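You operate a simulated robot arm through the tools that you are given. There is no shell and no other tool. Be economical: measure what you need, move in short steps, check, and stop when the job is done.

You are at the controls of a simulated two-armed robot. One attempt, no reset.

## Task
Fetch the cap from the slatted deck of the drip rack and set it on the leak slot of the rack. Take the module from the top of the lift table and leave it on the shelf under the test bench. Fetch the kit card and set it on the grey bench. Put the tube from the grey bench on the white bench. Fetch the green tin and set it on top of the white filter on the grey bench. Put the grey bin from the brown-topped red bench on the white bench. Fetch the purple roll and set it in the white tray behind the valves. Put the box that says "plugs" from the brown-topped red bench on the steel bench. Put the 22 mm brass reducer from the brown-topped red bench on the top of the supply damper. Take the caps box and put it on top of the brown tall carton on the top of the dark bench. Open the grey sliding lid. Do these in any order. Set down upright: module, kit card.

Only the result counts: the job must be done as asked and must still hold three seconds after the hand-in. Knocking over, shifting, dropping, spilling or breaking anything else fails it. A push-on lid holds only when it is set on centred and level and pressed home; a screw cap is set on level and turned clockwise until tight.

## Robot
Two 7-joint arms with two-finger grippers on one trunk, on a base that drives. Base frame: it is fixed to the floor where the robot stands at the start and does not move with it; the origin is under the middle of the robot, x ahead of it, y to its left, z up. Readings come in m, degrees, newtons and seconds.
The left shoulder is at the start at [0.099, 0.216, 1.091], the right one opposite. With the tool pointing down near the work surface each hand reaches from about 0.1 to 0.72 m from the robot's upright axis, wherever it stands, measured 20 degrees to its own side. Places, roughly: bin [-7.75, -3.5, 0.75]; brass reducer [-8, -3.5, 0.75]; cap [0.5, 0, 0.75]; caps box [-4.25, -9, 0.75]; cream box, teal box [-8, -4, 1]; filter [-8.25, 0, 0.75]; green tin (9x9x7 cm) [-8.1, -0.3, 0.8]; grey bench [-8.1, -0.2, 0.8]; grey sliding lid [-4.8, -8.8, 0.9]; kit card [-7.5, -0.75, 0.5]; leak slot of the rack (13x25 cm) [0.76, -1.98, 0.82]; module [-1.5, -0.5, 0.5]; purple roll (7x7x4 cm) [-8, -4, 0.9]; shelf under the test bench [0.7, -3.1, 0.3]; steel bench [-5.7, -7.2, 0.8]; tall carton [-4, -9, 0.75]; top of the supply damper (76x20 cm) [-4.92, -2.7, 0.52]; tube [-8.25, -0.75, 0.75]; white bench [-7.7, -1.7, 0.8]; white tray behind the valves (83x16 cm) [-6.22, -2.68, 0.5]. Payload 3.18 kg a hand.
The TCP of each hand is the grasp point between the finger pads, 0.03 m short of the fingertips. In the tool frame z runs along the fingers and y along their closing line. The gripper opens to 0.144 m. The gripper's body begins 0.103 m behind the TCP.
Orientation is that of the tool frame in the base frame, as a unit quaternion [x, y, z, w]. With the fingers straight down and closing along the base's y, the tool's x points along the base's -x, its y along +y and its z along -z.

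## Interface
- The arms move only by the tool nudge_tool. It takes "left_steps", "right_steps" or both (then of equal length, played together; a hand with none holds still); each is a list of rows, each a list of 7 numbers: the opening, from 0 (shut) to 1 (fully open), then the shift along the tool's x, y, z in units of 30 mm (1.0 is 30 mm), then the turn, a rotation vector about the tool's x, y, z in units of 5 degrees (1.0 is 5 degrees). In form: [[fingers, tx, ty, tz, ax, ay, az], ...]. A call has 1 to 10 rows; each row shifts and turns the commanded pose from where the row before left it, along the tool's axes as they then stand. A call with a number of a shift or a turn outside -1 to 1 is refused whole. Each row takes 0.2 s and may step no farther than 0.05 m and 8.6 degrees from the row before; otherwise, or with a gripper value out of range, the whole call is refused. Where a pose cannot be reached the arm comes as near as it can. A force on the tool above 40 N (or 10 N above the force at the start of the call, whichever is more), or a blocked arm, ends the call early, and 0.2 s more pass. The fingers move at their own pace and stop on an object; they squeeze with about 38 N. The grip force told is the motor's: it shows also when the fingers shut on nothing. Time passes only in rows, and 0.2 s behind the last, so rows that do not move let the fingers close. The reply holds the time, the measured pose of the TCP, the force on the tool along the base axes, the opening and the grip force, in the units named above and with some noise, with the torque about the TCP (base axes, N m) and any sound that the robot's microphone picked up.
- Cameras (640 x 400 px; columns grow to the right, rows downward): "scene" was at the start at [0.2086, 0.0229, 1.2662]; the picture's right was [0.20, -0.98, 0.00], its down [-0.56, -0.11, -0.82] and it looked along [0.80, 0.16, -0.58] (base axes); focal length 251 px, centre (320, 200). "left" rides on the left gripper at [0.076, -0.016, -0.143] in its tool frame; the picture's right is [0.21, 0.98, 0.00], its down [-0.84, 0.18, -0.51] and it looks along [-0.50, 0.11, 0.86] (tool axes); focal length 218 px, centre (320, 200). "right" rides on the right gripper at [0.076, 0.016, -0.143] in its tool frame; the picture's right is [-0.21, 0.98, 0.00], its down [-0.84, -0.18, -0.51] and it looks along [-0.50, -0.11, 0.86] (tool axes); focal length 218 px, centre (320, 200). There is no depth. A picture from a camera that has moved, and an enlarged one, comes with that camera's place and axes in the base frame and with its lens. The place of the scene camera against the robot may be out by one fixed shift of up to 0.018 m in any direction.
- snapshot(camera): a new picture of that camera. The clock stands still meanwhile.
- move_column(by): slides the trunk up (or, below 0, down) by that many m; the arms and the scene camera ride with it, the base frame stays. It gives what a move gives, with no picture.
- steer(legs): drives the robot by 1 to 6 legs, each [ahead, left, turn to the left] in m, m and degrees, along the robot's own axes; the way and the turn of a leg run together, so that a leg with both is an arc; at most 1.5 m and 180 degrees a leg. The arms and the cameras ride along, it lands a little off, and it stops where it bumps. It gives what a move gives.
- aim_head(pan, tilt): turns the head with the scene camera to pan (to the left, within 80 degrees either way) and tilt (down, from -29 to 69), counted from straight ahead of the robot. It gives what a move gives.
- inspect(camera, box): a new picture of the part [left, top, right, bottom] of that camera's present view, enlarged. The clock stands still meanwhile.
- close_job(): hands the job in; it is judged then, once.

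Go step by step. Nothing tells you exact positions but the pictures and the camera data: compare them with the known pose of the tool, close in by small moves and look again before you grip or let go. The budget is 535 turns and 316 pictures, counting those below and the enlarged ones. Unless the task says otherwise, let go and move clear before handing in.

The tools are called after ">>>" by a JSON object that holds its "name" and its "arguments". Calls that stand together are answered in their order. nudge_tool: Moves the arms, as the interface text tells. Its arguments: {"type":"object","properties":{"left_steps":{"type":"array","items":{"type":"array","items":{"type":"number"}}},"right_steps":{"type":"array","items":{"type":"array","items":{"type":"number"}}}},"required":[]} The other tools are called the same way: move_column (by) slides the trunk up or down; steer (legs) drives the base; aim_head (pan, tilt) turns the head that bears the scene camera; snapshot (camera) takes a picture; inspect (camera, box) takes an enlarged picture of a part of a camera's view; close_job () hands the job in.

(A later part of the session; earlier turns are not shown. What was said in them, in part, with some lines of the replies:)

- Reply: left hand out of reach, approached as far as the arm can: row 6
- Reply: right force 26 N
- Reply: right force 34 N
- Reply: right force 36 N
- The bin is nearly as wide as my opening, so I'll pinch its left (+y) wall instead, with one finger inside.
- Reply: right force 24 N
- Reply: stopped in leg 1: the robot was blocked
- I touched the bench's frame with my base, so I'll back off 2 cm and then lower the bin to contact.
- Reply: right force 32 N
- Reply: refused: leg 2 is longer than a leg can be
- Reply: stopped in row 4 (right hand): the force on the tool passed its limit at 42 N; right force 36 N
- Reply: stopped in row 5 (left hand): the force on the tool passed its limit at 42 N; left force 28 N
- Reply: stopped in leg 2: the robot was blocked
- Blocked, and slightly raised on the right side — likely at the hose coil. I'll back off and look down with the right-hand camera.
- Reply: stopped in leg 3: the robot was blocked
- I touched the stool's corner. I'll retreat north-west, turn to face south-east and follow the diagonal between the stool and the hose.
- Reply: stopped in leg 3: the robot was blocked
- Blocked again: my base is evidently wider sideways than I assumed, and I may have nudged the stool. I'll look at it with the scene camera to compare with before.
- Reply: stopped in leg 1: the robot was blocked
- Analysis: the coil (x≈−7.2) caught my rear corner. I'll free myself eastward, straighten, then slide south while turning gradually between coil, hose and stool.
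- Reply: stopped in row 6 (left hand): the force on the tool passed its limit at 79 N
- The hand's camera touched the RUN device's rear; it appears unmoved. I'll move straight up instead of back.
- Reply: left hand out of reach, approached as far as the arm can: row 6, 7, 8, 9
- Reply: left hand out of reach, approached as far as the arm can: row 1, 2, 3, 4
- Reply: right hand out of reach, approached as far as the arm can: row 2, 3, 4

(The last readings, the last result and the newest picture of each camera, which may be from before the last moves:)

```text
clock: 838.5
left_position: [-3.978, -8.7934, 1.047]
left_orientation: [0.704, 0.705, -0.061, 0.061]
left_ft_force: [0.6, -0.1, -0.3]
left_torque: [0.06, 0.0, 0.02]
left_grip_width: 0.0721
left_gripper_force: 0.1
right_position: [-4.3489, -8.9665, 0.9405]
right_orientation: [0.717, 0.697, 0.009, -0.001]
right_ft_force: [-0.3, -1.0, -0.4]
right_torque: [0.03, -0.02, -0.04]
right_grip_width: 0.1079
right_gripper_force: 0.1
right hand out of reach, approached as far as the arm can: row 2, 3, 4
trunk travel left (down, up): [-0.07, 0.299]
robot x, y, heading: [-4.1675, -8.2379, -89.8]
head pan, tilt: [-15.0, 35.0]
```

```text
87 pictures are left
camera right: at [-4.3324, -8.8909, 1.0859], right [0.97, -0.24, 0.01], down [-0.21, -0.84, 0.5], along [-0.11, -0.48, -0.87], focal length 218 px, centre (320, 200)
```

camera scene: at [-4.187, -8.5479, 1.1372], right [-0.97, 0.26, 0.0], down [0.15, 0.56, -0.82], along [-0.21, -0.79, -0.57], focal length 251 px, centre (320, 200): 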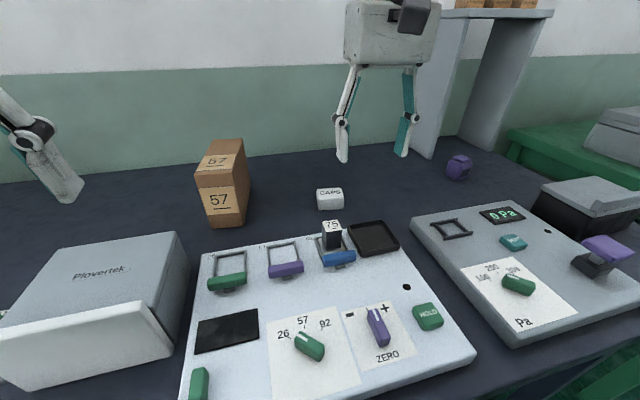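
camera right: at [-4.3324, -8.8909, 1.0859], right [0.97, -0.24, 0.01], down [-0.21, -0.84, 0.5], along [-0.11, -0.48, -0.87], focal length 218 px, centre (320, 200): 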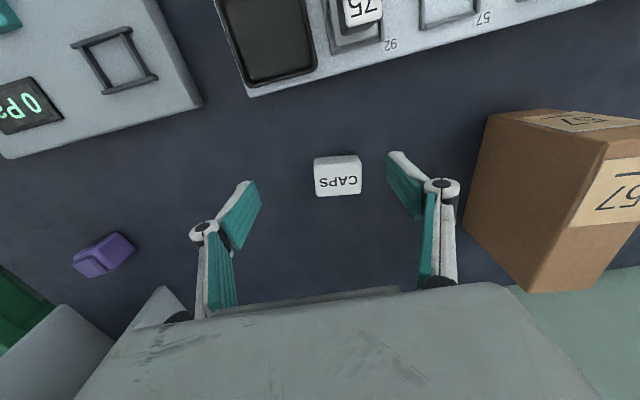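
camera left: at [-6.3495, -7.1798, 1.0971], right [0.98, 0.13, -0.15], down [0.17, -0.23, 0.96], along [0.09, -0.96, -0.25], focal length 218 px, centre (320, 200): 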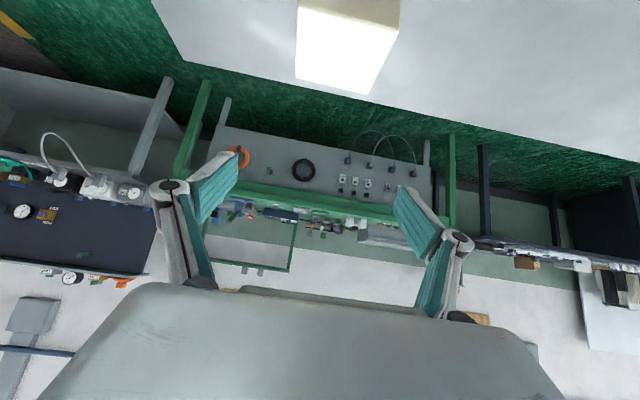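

>>> {"name": "steer", "arguments": {"legs": [[0.03, 0, 0]]}}

>>> {"name": "move_column", "arguments": {"by": -0.04}}

>>> {"name": "nudge_tool", "arguments": {"right_steps": [[0.75, -0.3, 0.4, 0.3, 0, 0, 0], [0.75, -0.3, 0, 0.5, 0, 0, 0]]}}

>>> {"name": "snapshot", "arguments": {"camera": "right"}}

```text
clock: 839.3
left_position: [-3.9792, -8.819, 1.0509]
left_orientation: [0.703, 0.705, -0.063, 0.064]
left_ft_force: [0.1, -0.2, 0.1]
left_torque: [0.01, 0.0, 0.02]
left_grip_width: 0.0722
left_gripper_force: 0.0
right_position: [-4.3496, -8.9923, 0.9468]
right_orientation: [0.717, 0.697, 0.006, 0.002]
right_ft_force: [0.6, -0.3, 0.1]
right_torque: [0.0, -0.03, 0.01]
right_grip_width: 0.1084
right_gripper_force: 0.1
trunk travel left (down, up): [-0.07, 0.299]
robot x, y, heading: [-4.1679, -8.2656, -89.8]
head pan, tilt: [-15.0, 35.0]
```

```text
clock: 840.1
left_position: [-3.9787, -8.8183, 1.013]
left_orientation: [0.704, 0.705, -0.064, 0.065]
left_ft_force: [-0.3, 0.1, 0.6]
left_torque: [-0.07, -0.03, 0.01]
left_grip_width: 0.0721
left_gripper_force: 0.1
right_position: [-4.349, -8.9915, 0.9094]
right_orientation: [0.717, 0.697, 0.005, 0.004]
right_ft_force: [0.1, 1.0, 0.4]
right_torque: [-0.06, -0.01, 0.01]
right_grip_width: 0.1081
right_gripper_force: 0.1
trunk travel left (down, up): [-0.03, 0.339]
robot x, y, heading: [-4.1693, -8.2662, -89.6]
head pan, tilt: [-15.0, 35.0]
```

```text
clock: 840.7
left_position: [-3.9795, -8.8205, 1.0105]
left_orientation: [0.704, 0.705, -0.062, 0.064]
left_ft_force: [0.5, 0.6, -0.2]
left_torque: [-0.03, 0.02, 0.01]
left_grip_width: 0.0721
left_gripper_force: 0.0
right_position: [-4.3367, -9.0114, 0.8817]
right_orientation: [0.717, 0.697, 0.007, 0.001]
right_ft_force: [0.0, -0.4, 0.1]
right_torque: [0.01, 0.02, 0.0]
right_grip_width: 0.1081
right_gripper_force: 0.0
trunk travel left (down, up): [-0.03, 0.339]
robot x, y, heading: [-4.1676, -8.2642, -90.1]
head pan, tilt: [-15.0, 35.0]
```

```text
86 pictures are left
camera right: at [-4.3201, -8.9365, 1.0242], right [0.97, -0.24, 0.01], down [-0.21, -0.84, 0.5], along [-0.11, -0.49, -0.87], focal length 218 px, centre (320, 200)
```

right: 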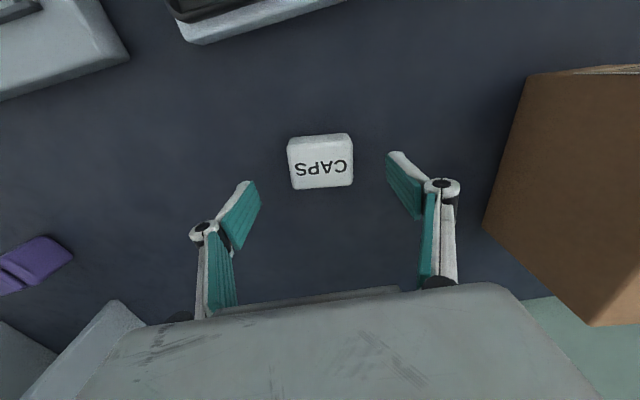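

Aligned. Down and grip.

>>> {"name": "nudge_tool", "arguments": {"right_steps": [[0.75, -0.1, 0, 1, 0, 0, 0], [0.75, 0, 0, 0.8, 0, 0, 0], [0.75, 0, 0, 0.3, 0, 0, 0], [0.75, 0, 0, 0.2, 0, 0, 0], [0.4, 0, 0, 0, 0, 0, 0], [0.2, 0, 0, 0, 0, 0, 0], [0.2, 0, 0, 0, 0, 0, 0]]}}

>>> {"name": "snapshot", "arguments": {"camera": "right"}}

```text
clock: 841.9
left_position: [-3.9817, -8.8172, 1.0153]
left_orientation: [0.704, 0.704, -0.064, 0.066]
left_ft_force: [-0.9, -0.1, -0.4]
left_torque: [0.04, -0.02, 0.02]
left_grip_width: 0.072
left_gripper_force: 0.1
right_position: [-4.3412, -9.0138, 0.8292]
right_orientation: [0.721, 0.693, -0.002, 0.012]
right_ft_force: [-12.1, 2.3, 40.5]
right_torque: [0.63, 1.88, -0.13]
right_grip_width: 0.0684
right_gripper_force: 8.6
trunk travel left (down, up): [-0.03, 0.339]
robot x, y, heading: [-4.17, -8.266, -89.9]
head pan, tilt: [-15.0, 35.0]
stopped in row 5 (right hand): the force on the tool passed its limit at 52 N (the readings are from after the stop); the commanded pose is now the measured one
```

```text
85 pictures are left
camera right: at [-4.3245, -8.9355, 0.9711], right [0.97, -0.25, 0.02], down [-0.22, -0.82, 0.52], along [-0.11, -0.51, -0.85], focal length 218 px, centre (320, 200)
```

right: 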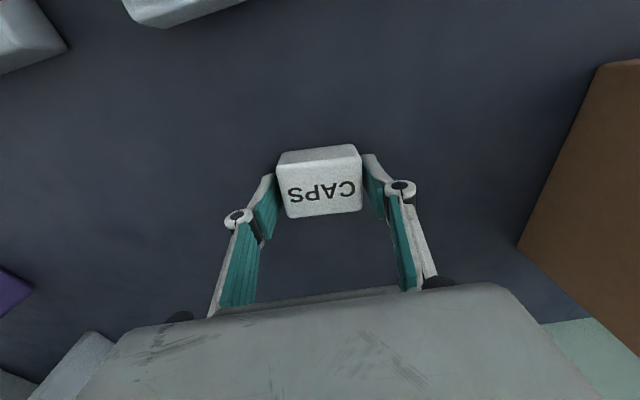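

>>> {"name": "nudge_tool", "arguments": {"right_steps": [[0.4, 0, 0, -0.15, 0, 0, 0], [0.2, 0, 0, 0, 0, 0, 0], [0.2, 0, 0, 0, 0, 0, 0], [0.2, 0, 0, 0, 0, 0, 0]]}}

>>> {"name": "nudge_tool", "arguments": {"right_steps": [[0.2, 0, 0, -0.5, 0, 0, 0], [0.2, 0, 0, -1, 0, 0, 0], [0.2, 0, 0, -1, 0, 0, 0], [0.2, 0, 0, -1, 0, 0, 0], [0.2, 0, 0, -1, 0, 0, 0], [0.2, 0.3, 0, -1, 0, 0, 0], [0.2, 0.3, 0, -0.8, 0, 0, 0]]}}

>>> {"name": "snapshot", "arguments": {"camera": "right"}}

>>> {"name": "snapshot", "arguments": {"camera": "scene"}}

```text
clock: 842.4
left_position: [-3.9798, -8.8188, 1.0095]
left_orientation: [0.705, 0.704, -0.062, 0.063]
left_ft_force: [1.4, 1.1, -0.3]
left_torque: [0.0, 0.0, -0.03]
left_grip_width: 0.072
left_gripper_force: 0.1
right_position: [-4.3442, -9.0146, 0.8296]
right_orientation: [0.722, 0.691, -0.001, 0.009]
right_ft_force: [-10.0, 7.5, 28.4]
right_torque: [0.37, 1.25, -0.25]
right_grip_width: 0.0592
right_gripper_force: 23.9
trunk travel left (down, up): [-0.03, 0.339]
robot x, y, heading: [-4.1705, -8.2658, -89.9]
head pan, tilt: [-15.0, 35.0]
stopped in row 2 (right hand): the force on the tool passed its limit at 60 N (the readings are from after the stop); the commanded pose is now the measured one
```

```text
clock: 844.0
left_position: [-3.9809, -8.8206, 1.0102]
left_orientation: [0.705, 0.704, -0.062, 0.064]
left_ft_force: [-1.0, -0.4, -0.1]
left_torque: [0.02, 0.04, -0.01]
left_grip_width: 0.072
left_gripper_force: 0.0
right_position: [-4.3293, -8.9624, 0.9815]
right_orientation: [0.722, 0.692, -0.001, 0.009]
right_ft_force: [-0.5, 0.3, -1.4]
right_torque: [0.0, 0.01, 0.0]
right_grip_width: 0.0589
right_gripper_force: 38.1
right hand out of reach, approached as far as the arm can: row 4, 5, 6, 7
trunk travel left (down, up): [-0.03, 0.339]
robot x, y, heading: [-4.1689, -8.2635, -89.7]
head pan, tilt: [-15.0, 35.0]
```

```text
84 pictures are left
camera right: at [-4.3109, -8.8861, 1.1242], right [0.97, -0.25, 0.01], down [-0.22, -0.83, 0.52], along [-0.12, -0.5, -0.86], focal length 218 px, centre (320, 200)
```

right: 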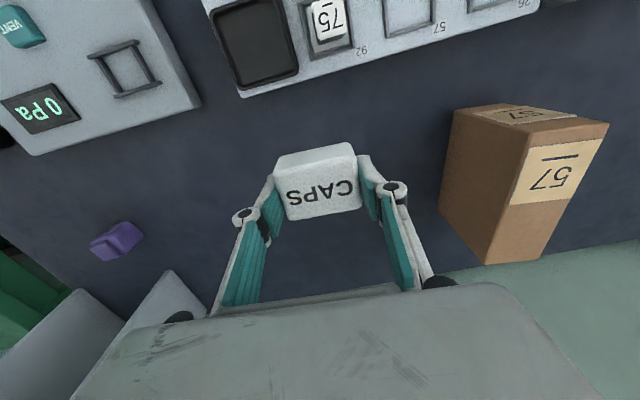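

```text
83 pictures are left
camera scene: at [-4.1876, -8.6139, 1.0845], right [-0.97, 0.26, 0.0], down [0.15, 0.55, -0.82], along [-0.21, -0.79, -0.57], focal length 251 px, centre (320, 200)
```

scene: 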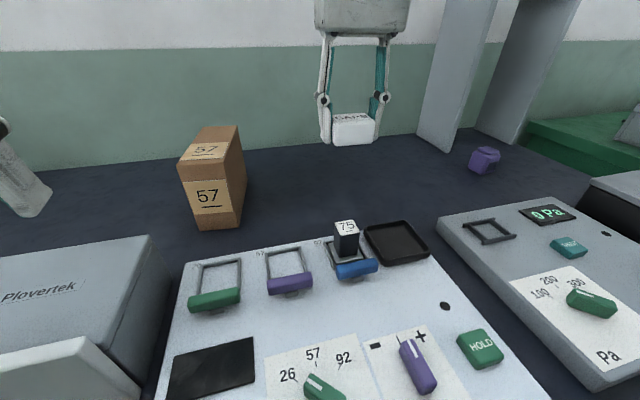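

CAPS is held. The carton top needs more reach, so I'll raise the trunk a bit, shift the robot left so the right arm points straight at the carton, and extend.

>>> {"name": "nudge_tool", "arguments": {"right_steps": [[0.2, 1, 0, 0, 0, 0, 0], [0.2, 1, 0, -0.3, 0, 0, 0], [0.2, 1, 0, -0.3, 0, 0, 0]]}}

>>> {"name": "move_column", "arguments": {"by": 0.06}}

>>> {"name": "steer", "arguments": {"legs": [[0.02, 0.24, 0]]}}

>>> {"name": "snapshot", "arguments": {"camera": "right"}}

```text
clock: 844.8
left_position: [-3.98, -8.8211, 1.0102]
left_orientation: [0.704, 0.704, -0.062, 0.064]
left_ft_force: [0.3, -0.3, -0.6]
left_torque: [0.0, -0.01, 0.03]
left_grip_width: 0.072
left_gripper_force: 0.2
right_position: [-4.3271, -8.8742, 0.9986]
right_orientation: [0.721, 0.693, -0.001, 0.007]
right_ft_force: [0.3, 0.5, 0.1]
right_torque: [-0.02, -0.01, -0.02]
right_grip_width: 0.059
right_gripper_force: 38.7
trunk travel left (down, up): [-0.03, 0.339]
robot x, y, heading: [-4.1687, -8.2652, -90.0]
head pan, tilt: [-15.0, 35.0]
```

```text
clock: 845.8
left_position: [-3.9798, -8.8229, 1.0669]
left_orientation: [0.705, 0.704, -0.06, 0.062]
left_ft_force: [0.1, 0.0, -0.4]
left_torque: [0.08, -0.02, 0.02]
left_grip_width: 0.0722
left_gripper_force: 0.1
right_position: [-4.3272, -8.8762, 1.0541]
right_orientation: [0.721, 0.693, 0.002, 0.004]
right_ft_force: [0.5, -0.6, -1.9]
right_torque: [0.07, -0.04, 0.0]
right_grip_width: 0.0589
right_gripper_force: 38.1
trunk travel left (down, up): [-0.09, 0.279]
robot x, y, heading: [-4.1703, -8.2659, -90.0]
head pan, tilt: [-15.0, 35.0]
```

```text
clock: 848.5
left_position: [-3.7391, -8.8413, 1.0692]
left_orientation: [0.705, 0.704, -0.062, 0.063]
left_ft_force: [0.7, -0.6, 0.6]
left_torque: [0.05, 0.04, -0.01]
left_grip_width: 0.0721
left_gripper_force: 0.2
right_position: [-4.0861, -8.8939, 1.0564]
right_orientation: [0.721, 0.693, -0.001, 0.006]
right_ft_force: [-0.1, 0.2, -0.8]
right_torque: [0.0, 0.04, 0.01]
right_grip_width: 0.059
right_gripper_force: 37.5
trunk travel left (down, up): [-0.09, 0.279]
robot x, y, heading: [-3.9278, -8.2847, -89.7]
head pan, tilt: [-15.0, 35.0]
```

```text
82 pictures are left
camera right: at [-4.0674, -8.8167, 1.1997], right [0.97, -0.25, 0.01], down [-0.22, -0.83, 0.51], along [-0.12, -0.5, -0.86], focal length 218 px, centre (320, 200)
```

right: 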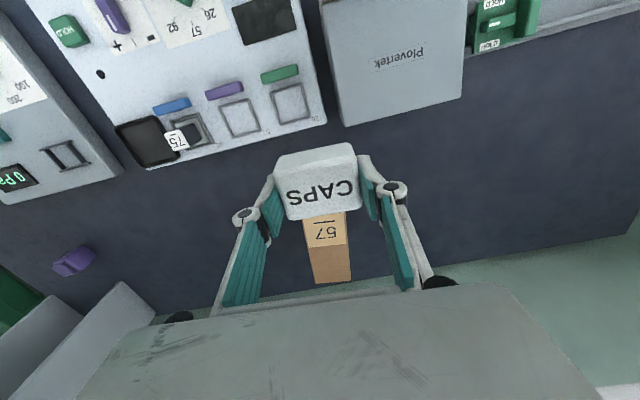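

>>> {"name": "nudge_tool", "arguments": {"right_steps": [[0.2, -0.85, -0.17, 0.35, 0, 0, 0], [0.2, -0.85, -0.17, 0.35, 0, 0, 0], [0.2, -0.85, -0.17, 0.35, 0, 0, 0], [0.2, -0.85, -0.17, 0.35, 0, 0, 0], [0.2, -0.85, -0.17, 0.35, 0, 0, 0]]}}

>>> {"name": "snapshot", "arguments": {"camera": "right"}}

>>> {"name": "aim_head", "arguments": {"pan": -10, "tilt": 35}}

>>> {"name": "snapshot", "arguments": {"camera": "scene"}}

```text
clock: 849.7
left_position: [-3.7394, -8.8414, 1.0696]
left_orientation: [0.704, 0.705, -0.061, 0.063]
left_ft_force: [0.4, -0.2, 0.0]
left_torque: [-0.01, 0.01, 0.05]
left_grip_width: 0.0723
left_gripper_force: 0.0
right_position: [-4.1081, -8.9773, 1.0194]
right_orientation: [0.724, 0.69, -0.001, 0.009]
right_ft_force: [-0.6, 0.6, -0.6]
right_torque: [0.01, 0.0, 0.04]
right_grip_width: 0.0587
right_gripper_force: 37.3
right hand out of reach, approached as far as the arm can: row 4, 5
trunk travel left (down, up): [-0.09, 0.279]
robot x, y, heading: [-3.9283, -8.2889, -89.9]
head pan, tilt: [-15.0, 35.0]
```

```text
81 pictures are left
camera right: at [-4.0889, -8.8999, 1.1616], right [0.97, -0.25, 0.01], down [-0.23, -0.83, 0.52], along [-0.12, -0.5, -0.86], focal length 218 px, centre (320, 200)
```

right: 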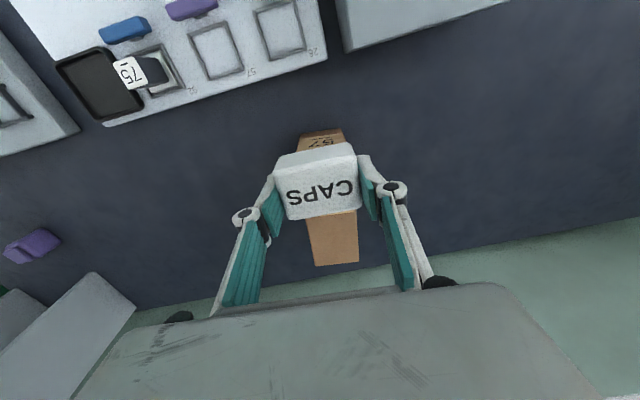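

```text
clock: 850.3
left_position: [-3.7397, -8.8402, 1.0705]
left_orientation: [0.705, 0.704, -0.062, 0.063]
left_ft_force: [-0.3, 0.8, -0.6]
left_torque: [0.01, 0.0, 0.01]
left_grip_width: 0.0722
left_gripper_force: 0.0
right_position: [-4.1075, -8.9771, 1.0196]
right_orientation: [0.723, 0.69, -0.002, 0.011]
right_ft_force: [0.1, 0.2, -0.7]
right_torque: [0.01, -0.04, 0.0]
right_grip_width: 0.0588
right_gripper_force: 38.1
trunk travel left (down, up): [-0.09, 0.279]
robot x, y, heading: [-3.9302, -8.2854, -90.1]
head pan, tilt: [-10.0, 35.0]
```

```text
80 pictures are left
camera scene: at [-3.9398, -8.5766, 1.1641], right [-0.99, 0.17, 0.0], down [0.1, 0.56, -0.82], along [-0.14, -0.81, -0.57], focal length 251 px, centre (320, 200)
```

scene: 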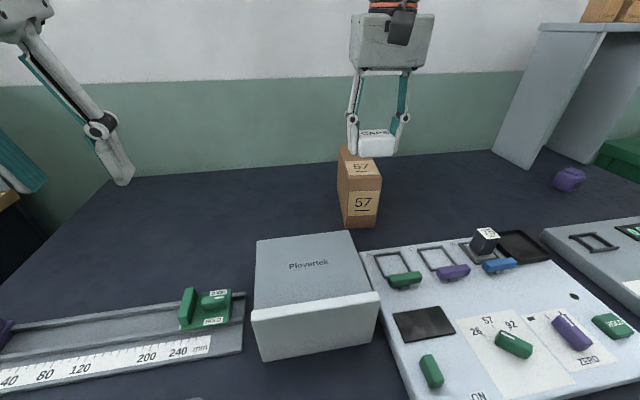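

>>> {"name": "nudge_tool", "arguments": {"right_steps": [[0.2, -0.4, -0.1, 0.6, 0, 0, 0], [0.2, -0.4, 0, 0.6, 0, 0, 0]]}}

>>> {"name": "inspect", "arguments": {"camera": "scene", "box": [290, 80, 460, 250]}}

>>> {"name": "snapshot", "arguments": {"camera": "right"}}

```text
clock: 850.9
left_position: [-3.7405, -8.8413, 1.0698]
left_orientation: [0.704, 0.704, -0.063, 0.063]
left_ft_force: [0.2, 0.5, 0.6]
left_torque: [-0.03, 0.0, 0.0]
left_grip_width: 0.072
left_gripper_force: 0.2
right_position: [-4.1077, -8.9775, 1.02]
right_orientation: [0.724, 0.69, -0.001, 0.009]
right_ft_force: [-0.5, 0.8, -0.6]
right_torque: [-0.01, -0.02, 0.03]
right_grip_width: 0.0588
right_gripper_force: 38.1
right hand out of reach, approached as far as the arm can: row 1, 2
trunk travel left (down, up): [-0.09, 0.279]
robot x, y, heading: [-3.9306, -8.2837, -89.7]
head pan, tilt: [-10.0, 35.0]
```

```text
2.35 times, centred on (375, 165) of scene
camera zoom: at [-3.9397, -8.5766, 1.1641], right [-0.99, 0.17, 0.0], down [0.1, 0.57, -0.82], along [-0.14, -0.81, -0.57], focal length 590 px, centre (191, 282)
```

zoom: 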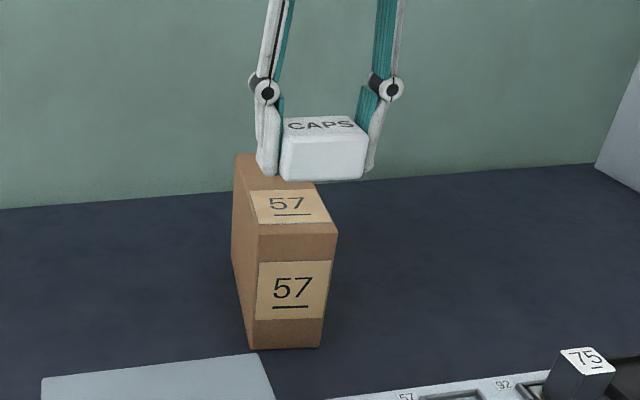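

```text
78 pictures are left
camera right: at [-4.089, -8.8994, 1.162], right [0.97, -0.25, 0.01], down [-0.23, -0.83, 0.52], along [-0.12, -0.5, -0.86], focal length 218 px, centre (320, 200)
```

right: 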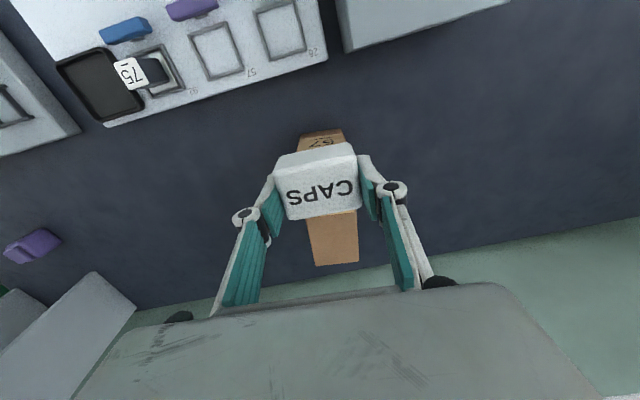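

The arm is at its limit at this height but reaches further when lower. I'll back off, go down to just above carton-top height, then slide forward over it.

>>> {"name": "nudge_tool", "arguments": {"right_steps": [[0.2, 1, 0, 0, 0, 0, 0], [0.2, 1, 0, 0, 0, 0, 0], [0.2, 0.3, 0, 0.5, 0, 0, 0], [0.2, 0, 0, 0.6, 0, 0, 0]]}}

>>> {"name": "inspect", "arguments": {"camera": "scene", "box": [290, 80, 460, 250]}}

```text
clock: 851.9
left_position: [-3.7404, -8.8407, 1.0681]
left_orientation: [0.705, 0.704, -0.062, 0.063]
left_ft_force: [-0.2, 0.3, 0.5]
left_torque: [0.02, -0.03, -0.02]
left_grip_width: 0.072
left_gripper_force: 0.0
right_position: [-4.1041, -8.9076, 0.9864]
right_orientation: [0.721, 0.693, -0.001, 0.007]
right_ft_force: [0.3, 0.4, -1.0]
right_torque: [0.02, -0.01, -0.02]
right_grip_width: 0.0589
right_gripper_force: 38.0
trunk travel left (down, up): [-0.09, 0.279]
robot x, y, heading: [-3.9291, -8.2848, -89.9]
head pan, tilt: [-10.0, 35.0]
```

```text
2.35 times, centred on (375, 165) of scene
camera zoom: at [-3.9398, -8.5771, 1.1639], right [-0.99, 0.17, 0.0], down [0.1, 0.57, -0.82], along [-0.14, -0.81, -0.57], focal length 590 px, centre (191, 282)
```

zoom: 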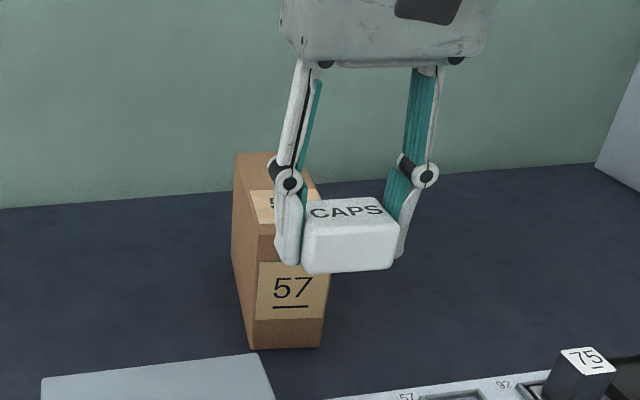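

>>> {"name": "nudge_tool", "arguments": {"right_steps": [[0.2, 0, -0.25, 0.4, 0, 0, 0], [0.2, -0.8, 0, 0, 0, 0, 0], [0.2, -0.8, 0, 0, 0, 0, 0], [0.2, -0.8, 0, 0, 0, 0, 0], [0.2, -0.8, 0, 0, 0, 0, 0], [0.2, -0.5, 0, 0, 0, 0, 0]]}}

>>> {"name": "inspect", "arguments": {"camera": "scene", "box": [290, 80, 460, 250]}}

>>> {"name": "snapshot", "arguments": {"camera": "right"}}

```text
clock: 853.3
left_position: [-3.7385, -8.8403, 1.0696]
left_orientation: [0.705, 0.704, -0.062, 0.063]
left_ft_force: [-0.6, 0.1, -0.9]
left_torque: [-0.01, 0.02, 0.01]
left_grip_width: 0.0722
left_gripper_force: 0.1
right_position: [-4.1145, -9.0031, 0.976]
right_orientation: [0.721, 0.693, -0.001, 0.006]
right_ft_force: [-0.3, -0.4, -0.1]
right_torque: [-0.03, 0.0, -0.03]
right_grip_width: 0.059
right_gripper_force: 38.1
right hand out of reach, approached as far as the arm can: row 6
trunk travel left (down, up): [-0.09, 0.279]
robot x, y, heading: [-3.9303, -8.2838, -90.0]
head pan, tilt: [-10.0, 35.0]
```

```text
2.35 times, centred on (375, 165) of scene
camera zoom: at [-3.9399, -8.5763, 1.1643], right [-0.99, 0.17, 0.0], down [0.1, 0.56, -0.82], along [-0.14, -0.81, -0.57], focal length 590 px, centre (191, 282)
```

zoom: 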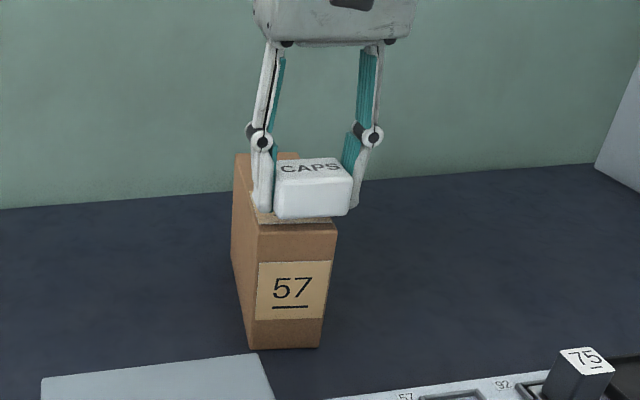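

```text
75 pictures are left
camera right: at [-4.0961, -8.9257, 1.1176], right [0.97, -0.25, 0.01], down [-0.22, -0.83, 0.51], along [-0.12, -0.5, -0.86], focal length 218 px, centre (320, 200)
```

right: 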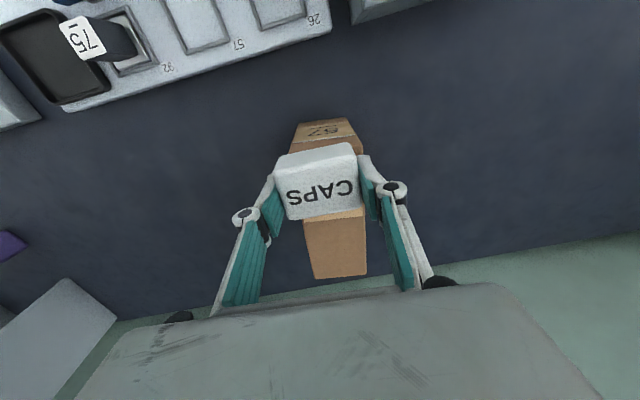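

I need 14 mm to the left (east) and a little further in. Then I'll lower to contact.

>>> {"name": "nudge_tool", "arguments": {"right_steps": [[0.2, 0.15, 0.47, 0.25, 0, 0, 0], [0.2, -0.3, 0, 0.15, 0, 0, 0], [0.2, -0.3, 0, 0.1, 0, 0, 0], [0.2, -0.2, 0, 0.1, 0, 0, 0], [0.2, 0, 0, 0.1, 0, 0, 0]]}}

>>> {"name": "inspect", "arguments": {"camera": "scene", "box": [290, 80, 460, 250]}}

>>> {"name": "inspect", "arguments": {"camera": "right", "box": [220, 80, 460, 310]}}

```text
clock: 854.5
left_position: [-3.7394, -8.8402, 1.0715]
left_orientation: [0.704, 0.704, -0.063, 0.064]
left_ft_force: [0.4, -1.1, -0.5]
left_torque: [-0.03, -0.01, 0.0]
left_grip_width: 0.0722
left_gripper_force: 0.0
right_position: [-4.1021, -9.0178, 0.9591]
right_orientation: [0.721, 0.693, -0.002, 0.007]
right_ft_force: [0.1, 1.2, 5.0]
right_torque: [-0.08, 0.21, -0.02]
right_grip_width: 0.0589
right_gripper_force: 38.1
right hand out of reach, approached as far as the arm can: row 4
trunk travel left (down, up): [-0.09, 0.279]
robot x, y, heading: [-3.926, -8.2859, -90.0]
head pan, tilt: [-10.0, 35.0]
```

```text
2.35 times, centred on (375, 165) of scene
camera zoom: at [-3.9395, -8.5757, 1.1647], right [-0.99, 0.17, 0.0], down [0.1, 0.56, -0.82], along [-0.14, -0.81, -0.57], focal length 590 px, centre (191, 282)
```

zoom: 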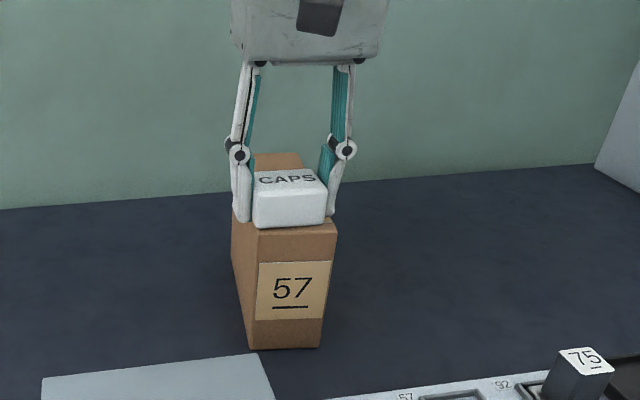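

```text
1.74 times, centred on (340, 195) of right
camera zoom: at [-4.0828, -8.9398, 1.1022], right [0.97, -0.25, 0.01], down [-0.22, -0.83, 0.52], along [-0.12, -0.5, -0.86], focal length 380 px, centre (285, 209)
```

zoom: 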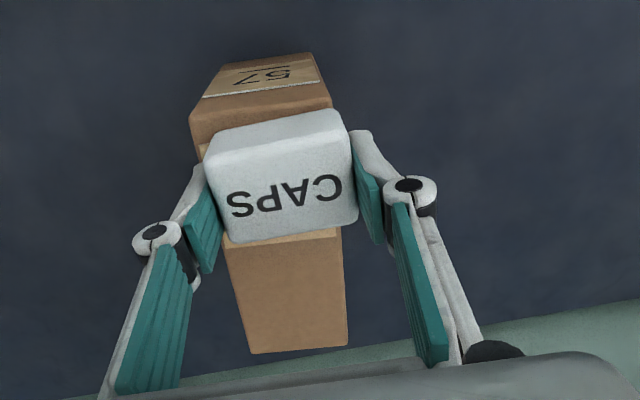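

Caps box rests centred on the carton. I'll open gently and rise.

>>> {"name": "nudge_tool", "arguments": {"right_steps": [[0.2, 0, 0, 0.04, 0, 0, 0], [0.5, 0, 0, 0, 0, 0, 0], [0.6, 0, 0, 0, 0, 0, 0], [0.6, 0, 0, -0.5, 0, 0, 0], [0.6, 0.2, 0, -1, 0, 0, 0], [0.6, 0.5, 0, -1, 0, 0, 0], [0.6, 0.5, 0, -1, 0, 0, 0], [0.6, 0.8, 0, -0.5, 0, 0, 0], [0.6, 0.8, 0, 0, 0, 0, 0]]}}

>>> {"name": "inspect", "arguments": {"camera": "scene", "box": [290, 80, 460, 250]}}

```text
clock: 856.5
left_position: [-3.7388, -8.8408, 1.0701]
left_orientation: [0.705, 0.703, -0.063, 0.063]
left_ft_force: [1.0, 1.0, 0.6]
left_torque: [0.0, 0.0, -0.01]
left_grip_width: 0.072
left_gripper_force: 0.0
right_position: [-4.0994, -8.9669, 0.9815]
right_orientation: [0.721, 0.693, 0.0, 0.006]
right_ft_force: [0.3, -0.2, 0.0]
right_torque: [0.03, 0.02, 0.0]
right_grip_width: 0.0864
right_gripper_force: 0.0
right hand out of reach, approached as far as the arm can: row 4, 5, 6, 7
trunk travel left (down, up): [-0.09, 0.279]
robot x, y, heading: [-3.9299, -8.2866, -89.5]
head pan, tilt: [-10.0, 35.0]
```

```text
2.35 times, centred on (375, 165) of scene
camera zoom: at [-3.9399, -8.5766, 1.1641], right [-0.99, 0.17, 0.0], down [0.1, 0.57, -0.82], along [-0.14, -0.81, -0.57], focal length 590 px, centre (191, 282)
```

zoom: 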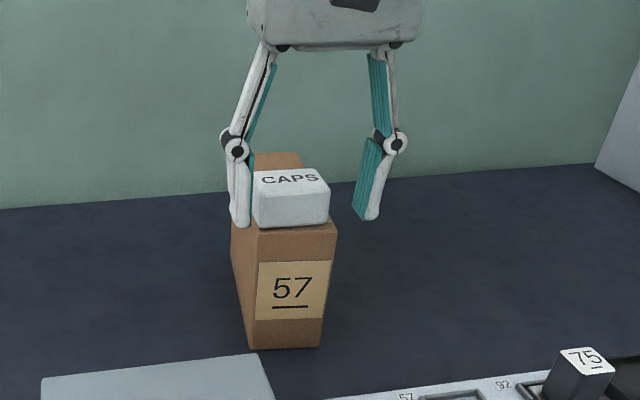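

CAPS stays on the carton. I'll draw the hand straight back and up, clear of it.

>>> {"name": "nudge_tool", "arguments": {"right_steps": [[0.6, 1, 0, -0.2, 0, 0, 0], [0.6, 1, 0, -0.3, 0, 0, 0], [0.6, 1, 0, -0.6, 0, 0, 0], [0.6, 1, 0, -0.6, 0, 0, 0]]}}

>>> {"name": "move_column", "arguments": {"by": 0.1}}

>>> {"name": "steer", "arguments": {"legs": [[-0.15, 0, 0], [0, -0.75, 0]]}}

>>> {"name": "aim_head", "arguments": {"pan": -10, "tilt": 40}}

>>> {"name": "snapshot", "arguments": {"camera": "scene"}}

```text
clock: 857.5
left_position: [-3.74, -8.8399, 1.0706]
left_orientation: [0.705, 0.704, -0.063, 0.064]
left_ft_force: [0.5, -0.2, 0.4]
left_torque: [-0.05, 0.0, -0.01]
left_grip_width: 0.0718
left_gripper_force: 0.2
right_position: [-4.0961, -8.8454, 1.0325]
right_orientation: [0.721, 0.693, -0.001, 0.006]
right_ft_force: [-0.7, 0.3, 0.1]
right_torque: [-0.01, 0.01, 0.03]
right_grip_width: 0.0866
right_gripper_force: 0.1
trunk travel left (down, up): [-0.09, 0.279]
robot x, y, heading: [-3.9314, -8.286, -89.8]
head pan, tilt: [-10.0, 35.0]
```

```text
clock: 858.9
left_position: [-3.7402, -8.8423, 1.1674]
left_orientation: [0.705, 0.704, -0.06, 0.063]
left_ft_force: [0.1, 0.0, 0.3]
left_torque: [0.08, 0.0, 0.01]
left_grip_width: 0.0721
left_gripper_force: 0.0
right_position: [-4.0945, -8.8485, 1.1285]
right_orientation: [0.721, 0.693, 0.001, 0.006]
right_ft_force: [0.6, -0.7, -0.2]
right_torque: [0.02, 0.0, -0.01]
right_grip_width: 0.0867
right_gripper_force: 0.0
trunk travel left (down, up): [-0.19, 0.179]
robot x, y, heading: [-3.927, -8.2861, -90.1]
head pan, tilt: [-10.0, 35.0]
```

```text
clock: 866.9
left_position: [-4.4871, -8.699, 1.1693]
left_orientation: [0.701, 0.707, -0.062, 0.063]
left_ft_force: [-0.1, -0.1, -0.2]
left_torque: [-0.01, 0.0, -0.01]
left_grip_width: 0.0719
left_gripper_force: 0.1
right_position: [-4.8417, -8.7072, 1.1329]
right_orientation: [0.718, 0.696, 0.0, 0.006]
right_ft_force: [0.3, 0.8, -0.4]
right_torque: [0.0, 0.0, 0.01]
right_grip_width: 0.0865
right_gripper_force: 0.1
trunk travel left (down, up): [-0.19, 0.179]
robot x, y, heading: [-4.6795, -8.1489, -89.6]
head pan, tilt: [-10.0, 35.0]
```

```text
clock: 867.5
left_position: [-4.4868, -8.696, 1.1691]
left_orientation: [0.701, 0.707, -0.063, 0.064]
left_ft_force: [0.1, 1.6, 1.1]
left_torque: [0.01, 0.02, -0.02]
left_grip_width: 0.0721
left_gripper_force: 0.1
right_position: [-4.8429, -8.7069, 1.1321]
right_orientation: [0.718, 0.696, -0.001, 0.006]
right_ft_force: [-0.4, -0.5, 0.4]
right_torque: [0.02, 0.0, 0.02]
right_grip_width: 0.0865
right_gripper_force: 0.1
trunk travel left (down, up): [-0.19, 0.179]
robot x, y, heading: [-4.6866, -8.1421, -89.5]
head pan, tilt: [-10.0, 40.0]
```

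```text
71 pictures are left
camera scene: at [-4.6904, -8.3275, 1.2751], right [-0.99, 0.16, 0.0], down [0.1, 0.63, -0.77], along [-0.12, -0.76, -0.64], focal length 251 px, centre (320, 200)
```

scene: 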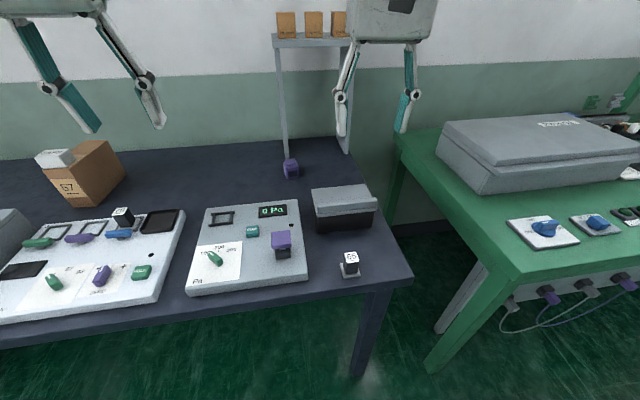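

The dark box with the grey sliding lid is at about (−4.82, −8.81). I'll enlarge it to see how the lid slides.

>>> {"name": "inspect", "arguments": {"camera": "scene", "box": [270, 150, 420, 290]}}

>>> {"name": "snapshot", "arguments": {"camera": "right"}}

```text
2.86 times, centred on (345, 220) of scene
camera zoom: at [-4.6904, -8.3275, 1.2751], right [-0.99, 0.16, 0.0], down [0.1, 0.63, -0.77], along [-0.12, -0.76, -0.64], focal length 716 px, centre (249, 143)
```

zoom: 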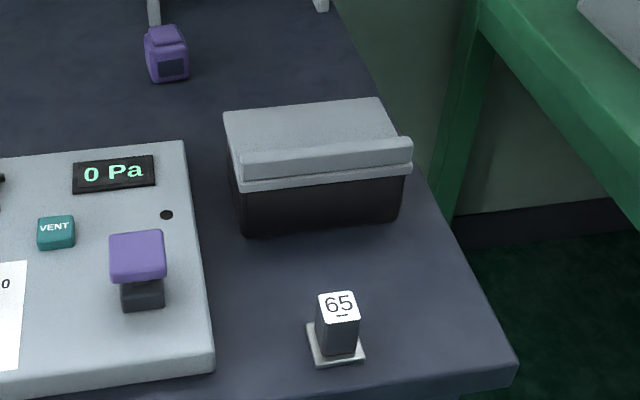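

```text
69 pictures are left
camera right: at [-4.8245, -8.6302, 1.2745], right [0.97, -0.24, 0.01], down [-0.21, -0.83, 0.51], along [-0.11, -0.5, -0.86], focal length 218 px, centre (320, 200)
```

right: 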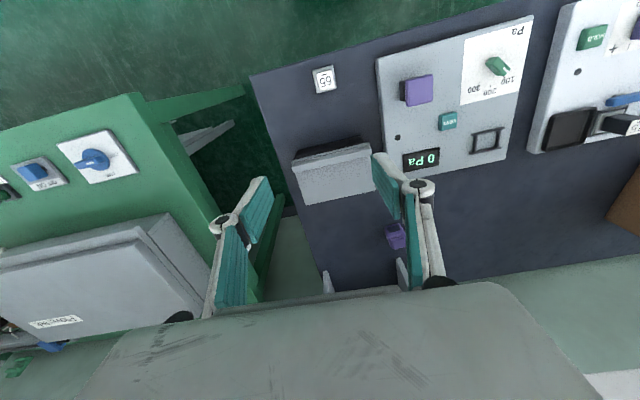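

The lid has a raised ridge along its front edge at about (−4.828, −8.763, 0.88). I'll bring the closed right fingers just behind the ridge and look closer.

>>> {"name": "nudge_tool", "arguments": {"right_steps": [[0, -0.7, 0.1, 0.8, 0, 0, 0], [0, -0.7, 0.1, 0.8, 0, 0, 0], [0, -0.7, 0.1, 0.8, 0, 0, 0], [0, -0.6, 0.1, 0.8, 0, 0, 0], [0, 0, 0.1, 1, 0, 0, 0], [0, 0, 0, 1, 0, 0, 0], [0, 0, 0, 0.5, 0, 0, 0]]}}

>>> {"name": "snapshot", "arguments": {"camera": "right"}}

>>> {"name": "inspect", "arguments": {"camera": "scene", "box": [270, 130, 420, 270]}}

```text
clock: 869.1
left_position: [-4.4867, -8.6979, 1.1711]
left_orientation: [0.702, 0.707, -0.062, 0.064]
left_ft_force: [-0.1, 0.1, -0.1]
left_torque: [-0.02, -0.02, -0.04]
left_grip_width: 0.072
left_gripper_force: 0.0
right_position: [-4.828, -8.7893, 0.9611]
right_orientation: [0.718, 0.696, 0.001, 0.006]
right_ft_force: [0.2, -0.4, 0.3]
right_torque: [0.01, 0.0, 0.02]
right_grip_width: 0.0004
right_gripper_force: 30.7
trunk travel left (down, up): [-0.19, 0.179]
robot x, y, heading: [-4.6809, -8.1441, -89.6]
head pan, tilt: [-10.0, 40.0]
```

```text
68 pictures are left
camera right: at [-4.8106, -8.712, 1.1034], right [0.97, -0.24, 0.01], down [-0.21, -0.83, 0.51], along [-0.11, -0.5, -0.86], focal length 218 px, centre (320, 200)
```

right: 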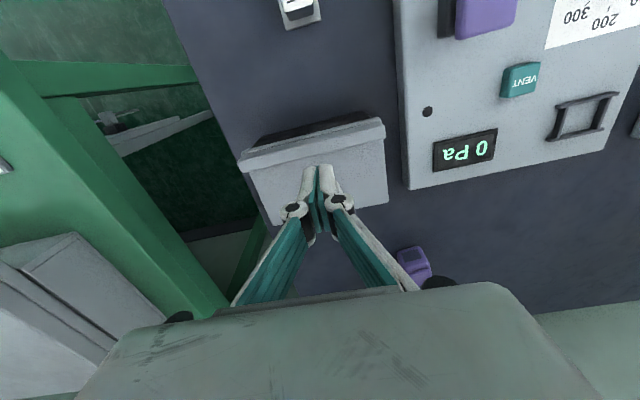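

```text
2.86 times, centred on (345, 200) of scene
camera zoom: at [-4.6905, -8.3276, 1.2751], right [-0.99, 0.16, 0.0], down [0.1, 0.63, -0.77], along [-0.12, -0.76, -0.64], focal length 716 px, centre (249, 200)
```

zoom: 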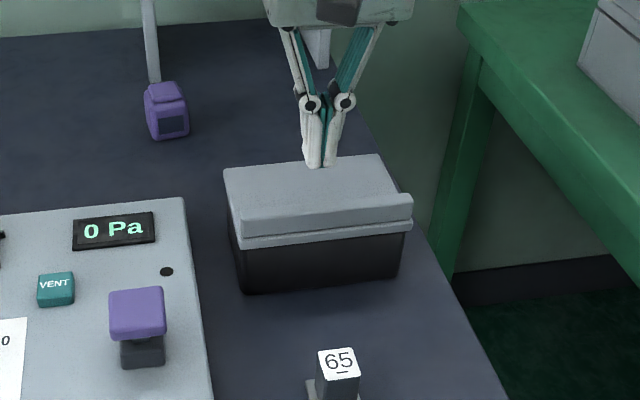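

I'll move 17 mm further back behind the ridge, lower to touch the lid, and then look.

>>> {"name": "nudge_tool", "arguments": {"right_steps": [[0, -0.6, 0, 0, 0, 0, 0], [0, 0, 0, 1, 0, 0, 0], [0, 0, 0, 0.4, 0, 0, 0], [0, 0, 0, 0.2, 0, 0, 0], [0, 0, 0, 0.15, 0, 0, 0], [0, 0, 0, 0.15, 0, 0, 0], [0, 0, 0, 0.15, 0, 0, 0]]}}

>>> {"name": "inspect", "arguments": {"camera": "scene", "box": [270, 130, 420, 270]}}

>>> {"name": "snapshot", "arguments": {"camera": "right"}}

```text
clock: 870.7
left_position: [-4.4872, -8.6988, 1.1709]
left_orientation: [0.701, 0.708, -0.062, 0.064]
left_ft_force: [-0.2, -0.2, -0.4]
left_torque: [-0.01, -0.01, -0.01]
left_grip_width: 0.0722
left_gripper_force: 0.0
right_position: [-4.8279, -8.8095, 0.9006]
right_orientation: [0.718, 0.697, 0.0, 0.006]
right_ft_force: [-0.5, 0.4, -0.4]
right_torque: [-0.04, 0.0, -0.01]
right_grip_width: 0.0
right_gripper_force: 31.1
trunk travel left (down, up): [-0.19, 0.179]
robot x, y, heading: [-4.68, -8.1451, -89.6]
head pan, tilt: [-10.0, 40.0]
```

```text
2.86 times, centred on (345, 200) of scene
camera zoom: at [-4.6905, -8.3277, 1.2751], right [-0.99, 0.16, 0.0], down [0.1, 0.63, -0.77], along [-0.12, -0.76, -0.64], focal length 716 px, centre (249, 200)
```

zoom: 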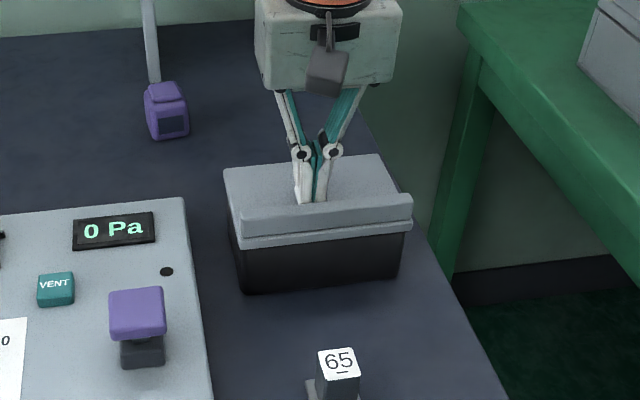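

```text
65 pictures are left
camera right: at [-4.8112, -8.7316, 1.0434], right [0.97, -0.24, 0.01], down [-0.21, -0.83, 0.51], along [-0.11, -0.5, -0.86], focal length 218 px, centre (320, 200)
```

right: 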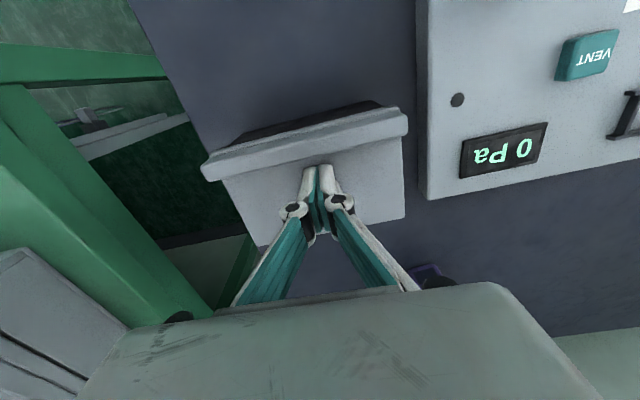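

>>> {"name": "nudge_tool", "arguments": {"right_steps": [[0, 0, 0, 0.15, 0, 0, 0], [0, 0, 0, 0.15, 0, 0, 0], [0, 0, 0, 0.15, 0, 0, 0], [0, 0, 0, 0.15, 0, 0, 0]]}}

```text
clock: 871.5
left_position: [-4.489, -8.6954, 1.1704]
left_orientation: [0.702, 0.707, -0.062, 0.064]
left_ft_force: [-0.1, -0.3, -1.2]
left_torque: [0.03, -0.01, -0.01]
left_grip_width: 0.0717
left_gripper_force: 0.0
right_position: [-4.8289, -8.8104, 0.8994]
right_orientation: [0.72, 0.693, -0.002, 0.013]
right_ft_force: [-4.1, 10.3, 27.5]
right_torque: [0.59, 0.12, -0.11]
right_grip_width: 0.0061
right_gripper_force: 30.8
trunk travel left (down, up): [-0.19, 0.179]
robot x, y, heading: [-4.685, -8.1441, -89.3]
head pan, tilt: [-10.0, 40.0]
stopped in row 3 (right hand): the force on the tool passed its limit at 44 N (the readings are from after the stop); the commanded pose is now the measured one
```

Lid surface found (z≈0.87). I'll ease up 3 mm and pull the ridge gently toward me.

>>> {"name": "nudge_tool", "arguments": {"right_steps": [[0, 0, 0, -0.12, 0, 0, 0], [0, 0.25, 0, 0, 0, 0, 0], [0, 0.25, 0, 0, 0, 0, 0], [0, 0.25, 0, 0, 0, 0, 0], [0, 0.25, 0, 0, 0, 0, 0], [0, 0.25, 0, 0, 0, 0, 0]]}}

>>> {"name": "inspect", "arguments": {"camera": "scene", "box": [270, 130, 420, 270]}}

```text
clock: 872.9
left_position: [-4.4887, -8.6968, 1.1723]
left_orientation: [0.701, 0.707, -0.062, 0.065]
left_ft_force: [0.3, 1.0, 0.2]
left_torque: [0.01, 0.02, 0.01]
left_grip_width: 0.072
left_gripper_force: 0.0
right_position: [-4.8283, -8.7723, 0.9002]
right_orientation: [0.72, 0.694, -0.004, 0.011]
right_ft_force: [-13.9, 0.9, 28.4]
right_torque: [0.33, 0.32, 0.11]
right_grip_width: 0.0058
right_gripper_force: 30.5
trunk travel left (down, up): [-0.19, 0.179]
robot x, y, heading: [-4.6819, -8.1473, -89.6]
head pan, tilt: [-10.0, 40.0]
```

```text
2.86 times, centred on (345, 200) of scene
camera zoom: at [-4.6917, -8.3252, 1.2756], right [-0.99, 0.16, 0.0], down [0.11, 0.63, -0.77], along [-0.13, -0.76, -0.64], focal length 716 px, centre (249, 200)
```

zoom: 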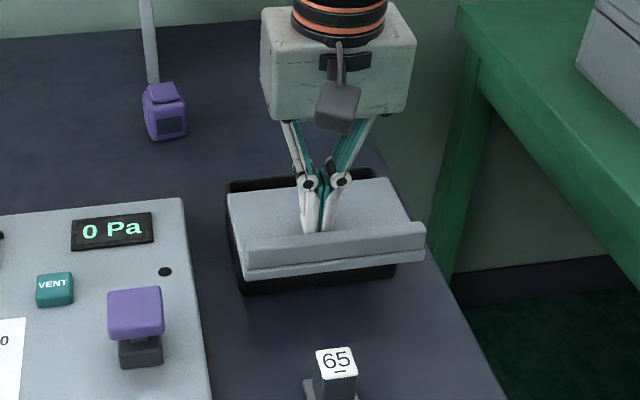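

It slides toward me; the box stays put. I'll continue with less downward pressure.

>>> {"name": "nudge_tool", "arguments": {"right_steps": [[0, 0.1, 0, -0.15, 0, 0, 0], [0, 0.3, 0, 0, 0, 0, 0], [0, 0.3, 0, 0, 0, 0, 0], [0, 0.3, 0, 0, 0, 0, 0], [0, 0.3, 0, 0, 0, 0, 0]]}}

>>> {"name": "inspect", "arguments": {"camera": "scene", "box": [270, 130, 420, 270]}}

```text
clock: 874.1
left_position: [-4.487, -8.6988, 1.17]
left_orientation: [0.702, 0.707, -0.062, 0.064]
left_ft_force: [0.0, 0.4, 0.0]
left_torque: [-0.02, 0.03, 0.01]
left_grip_width: 0.0721
left_gripper_force: 0.1
right_position: [-4.8259, -8.7342, 0.9016]
right_orientation: [0.72, 0.694, -0.002, 0.009]
right_ft_force: [-0.7, -0.3, 0.4]
right_torque: [0.04, 0.0, 0.03]
right_grip_width: 0.0
right_gripper_force: 30.3
trunk travel left (down, up): [-0.19, 0.179]
robot x, y, heading: [-4.6824, -8.1431, -89.3]
head pan, tilt: [-10.0, 40.0]
```

```text
2.86 times, centred on (345, 200) of scene
camera zoom: at [-4.6908, -8.3274, 1.275], right [-0.99, 0.16, 0.0], down [0.11, 0.63, -0.77], along [-0.13, -0.76, -0.64], focal length 716 px, centre (249, 200)
```

zoom: 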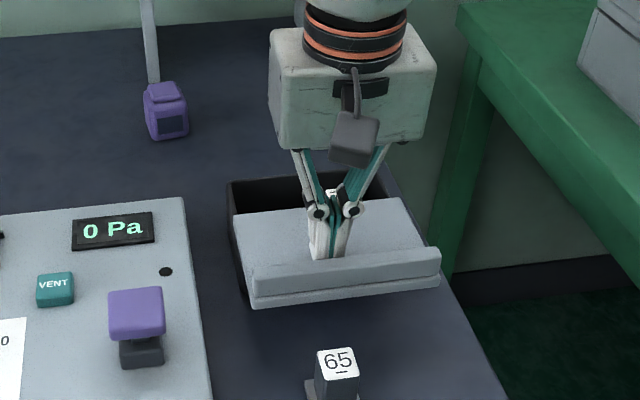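

>>> {"name": "nudge_tool", "arguments": {"right_steps": [[0, 0.3, 0, 0, 0, 0, 0], [0, 0.3, 0, 0, 0, 0, 0], [0, 0.3, 0, 0, 0, 0, 0], [0, 0.2, 0, 0, 0, 0, 0]]}}

>>> {"name": "inspect", "arguments": {"camera": "scene", "box": [270, 130, 420, 270]}}

```text
clock: 875.1
left_position: [-4.4877, -8.7012, 1.1683]
left_orientation: [0.702, 0.707, -0.061, 0.064]
left_ft_force: [-0.5, 0.4, 0.6]
left_torque: [0.0, 0.0, -0.03]
left_grip_width: 0.072
left_gripper_force: 0.0
right_position: [-4.8247, -8.7091, 0.8995]
right_orientation: [0.72, 0.694, -0.005, 0.016]
right_ft_force: [-2.9, -38.5, 3.7]
right_torque: [-0.26, -0.06, 0.21]
right_grip_width: 0.006
right_gripper_force: 31.3
trunk travel left (down, up): [-0.19, 0.179]
robot x, y, heading: [-4.6828, -8.1453, -89.6]
head pan, tilt: [-10.0, 40.0]
```

```text
2.86 times, centred on (345, 200) of scene
camera zoom: at [-4.6909, -8.3314, 1.2747], right [-0.99, 0.16, 0.0], down [0.11, 0.64, -0.76], along [-0.13, -0.75, -0.65], focal length 716 px, centre (249, 200)
```

zoom: 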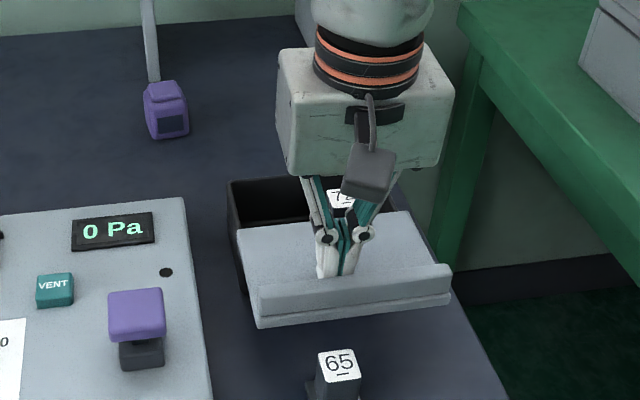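

The force jumped to 38 N — end stop reached, so the lid is fully open. I'll relax and lift away.

>>> {"name": "nudge_tool", "arguments": {"right_steps": [[0, -0.3, 0, -0.1, 0, 0, 0], [0, 0, 0, -0.5, 0, 0, 0], [0, 0, 0, -1, 0, 0, 0], [0, 0, 0, -1, 0, 0, 0], [0, 0, 0, -1, 0, 0, 0], [0, 0, 0, -1, 0, 0, 0], [0, 0.5, 0, -1, 0, 0, 0], [0, 0.5, 0, -1, 0, 0, 0]]}}

>>> {"name": "steer", "arguments": {"legs": [[-0.12, 0, 0]]}}

>>> {"name": "snapshot", "arguments": {"camera": "scene"}}

```text
clock: 876.9
left_position: [-4.4877, -8.697, 1.1707]
left_orientation: [0.702, 0.706, -0.063, 0.064]
left_ft_force: [-0.2, 0.5, -0.4]
left_torque: [0.02, 0.0, -0.03]
left_grip_width: 0.072
left_gripper_force: 0.1
right_position: [-4.826, -8.677, 1.0991]
right_orientation: [0.719, 0.695, -0.002, 0.012]
right_ft_force: [0.2, 0.1, 0.1]
right_torque: [-0.05, -0.01, 0.0]
right_grip_width: 0.0004
right_gripper_force: 30.5
trunk travel left (down, up): [-0.19, 0.179]
robot x, y, heading: [-4.6816, -8.1448, -89.4]
head pan, tilt: [-10.0, 40.0]
```

```text
clock: 878.1
left_position: [-4.4889, -8.5789, 1.1704]
left_orientation: [0.7, 0.708, -0.062, 0.064]
left_ft_force: [0.3, -0.7, 0.8]
left_torque: [-0.05, 0.01, 0.0]
left_grip_width: 0.0721
left_gripper_force: 0.1
right_position: [-4.8269, -8.5588, 1.0989]
right_orientation: [0.719, 0.695, -0.002, 0.01]
right_ft_force: [0.2, -0.5, -0.2]
right_torque: [-0.03, 0.01, 0.01]
right_grip_width: 0.0
right_gripper_force: 30.5
trunk travel left (down, up): [-0.19, 0.179]
robot x, y, heading: [-4.6827, -8.03, -89.2]
head pan, tilt: [-10.0, 40.0]
```

```text
61 pictures are left
camera scene: at [-4.6918, -8.2092, 1.275], right [-0.99, 0.16, 0.0], down [0.1, 0.63, -0.77], along [-0.12, -0.76, -0.64], focal length 251 px, centre (320, 200)
```

scene: 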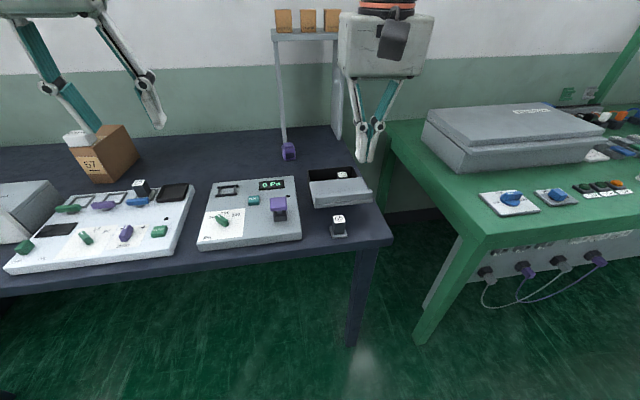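

All eleven items are done: the lid is open, CAPS sits on the carton, and both hands are empty and clear. I'll hand in.

>>> {"name": "close_job", "arguments": {}}

```text
The job is handed in.
```

I placed all ten objects, opened the grey sliding lid, and handed the job in with both hands empty and clear.

The module and kit card are upright. Each placement was checked with a picture, but I did not go back to re-check earlier ones at the end.

I bumped several things on the way:
- **VENT machine or blue bench:** I backed into one of them near the start.
- **White bench frame:** my base touched it once.
- **Stool by the red bench:** my base blocked against it and may have shifted it by about 3 cm. My measurements were inconsistent, so it may not have moved at all.
- **Hose coil and gas cylinder:** I was blocked near them several times. I could not confirm what I touched there or whether it moved.
- **RUN device on the steel bench:** the left hand's camera hit its rear with a 79 N spike. It looked unmoved in the pictures.
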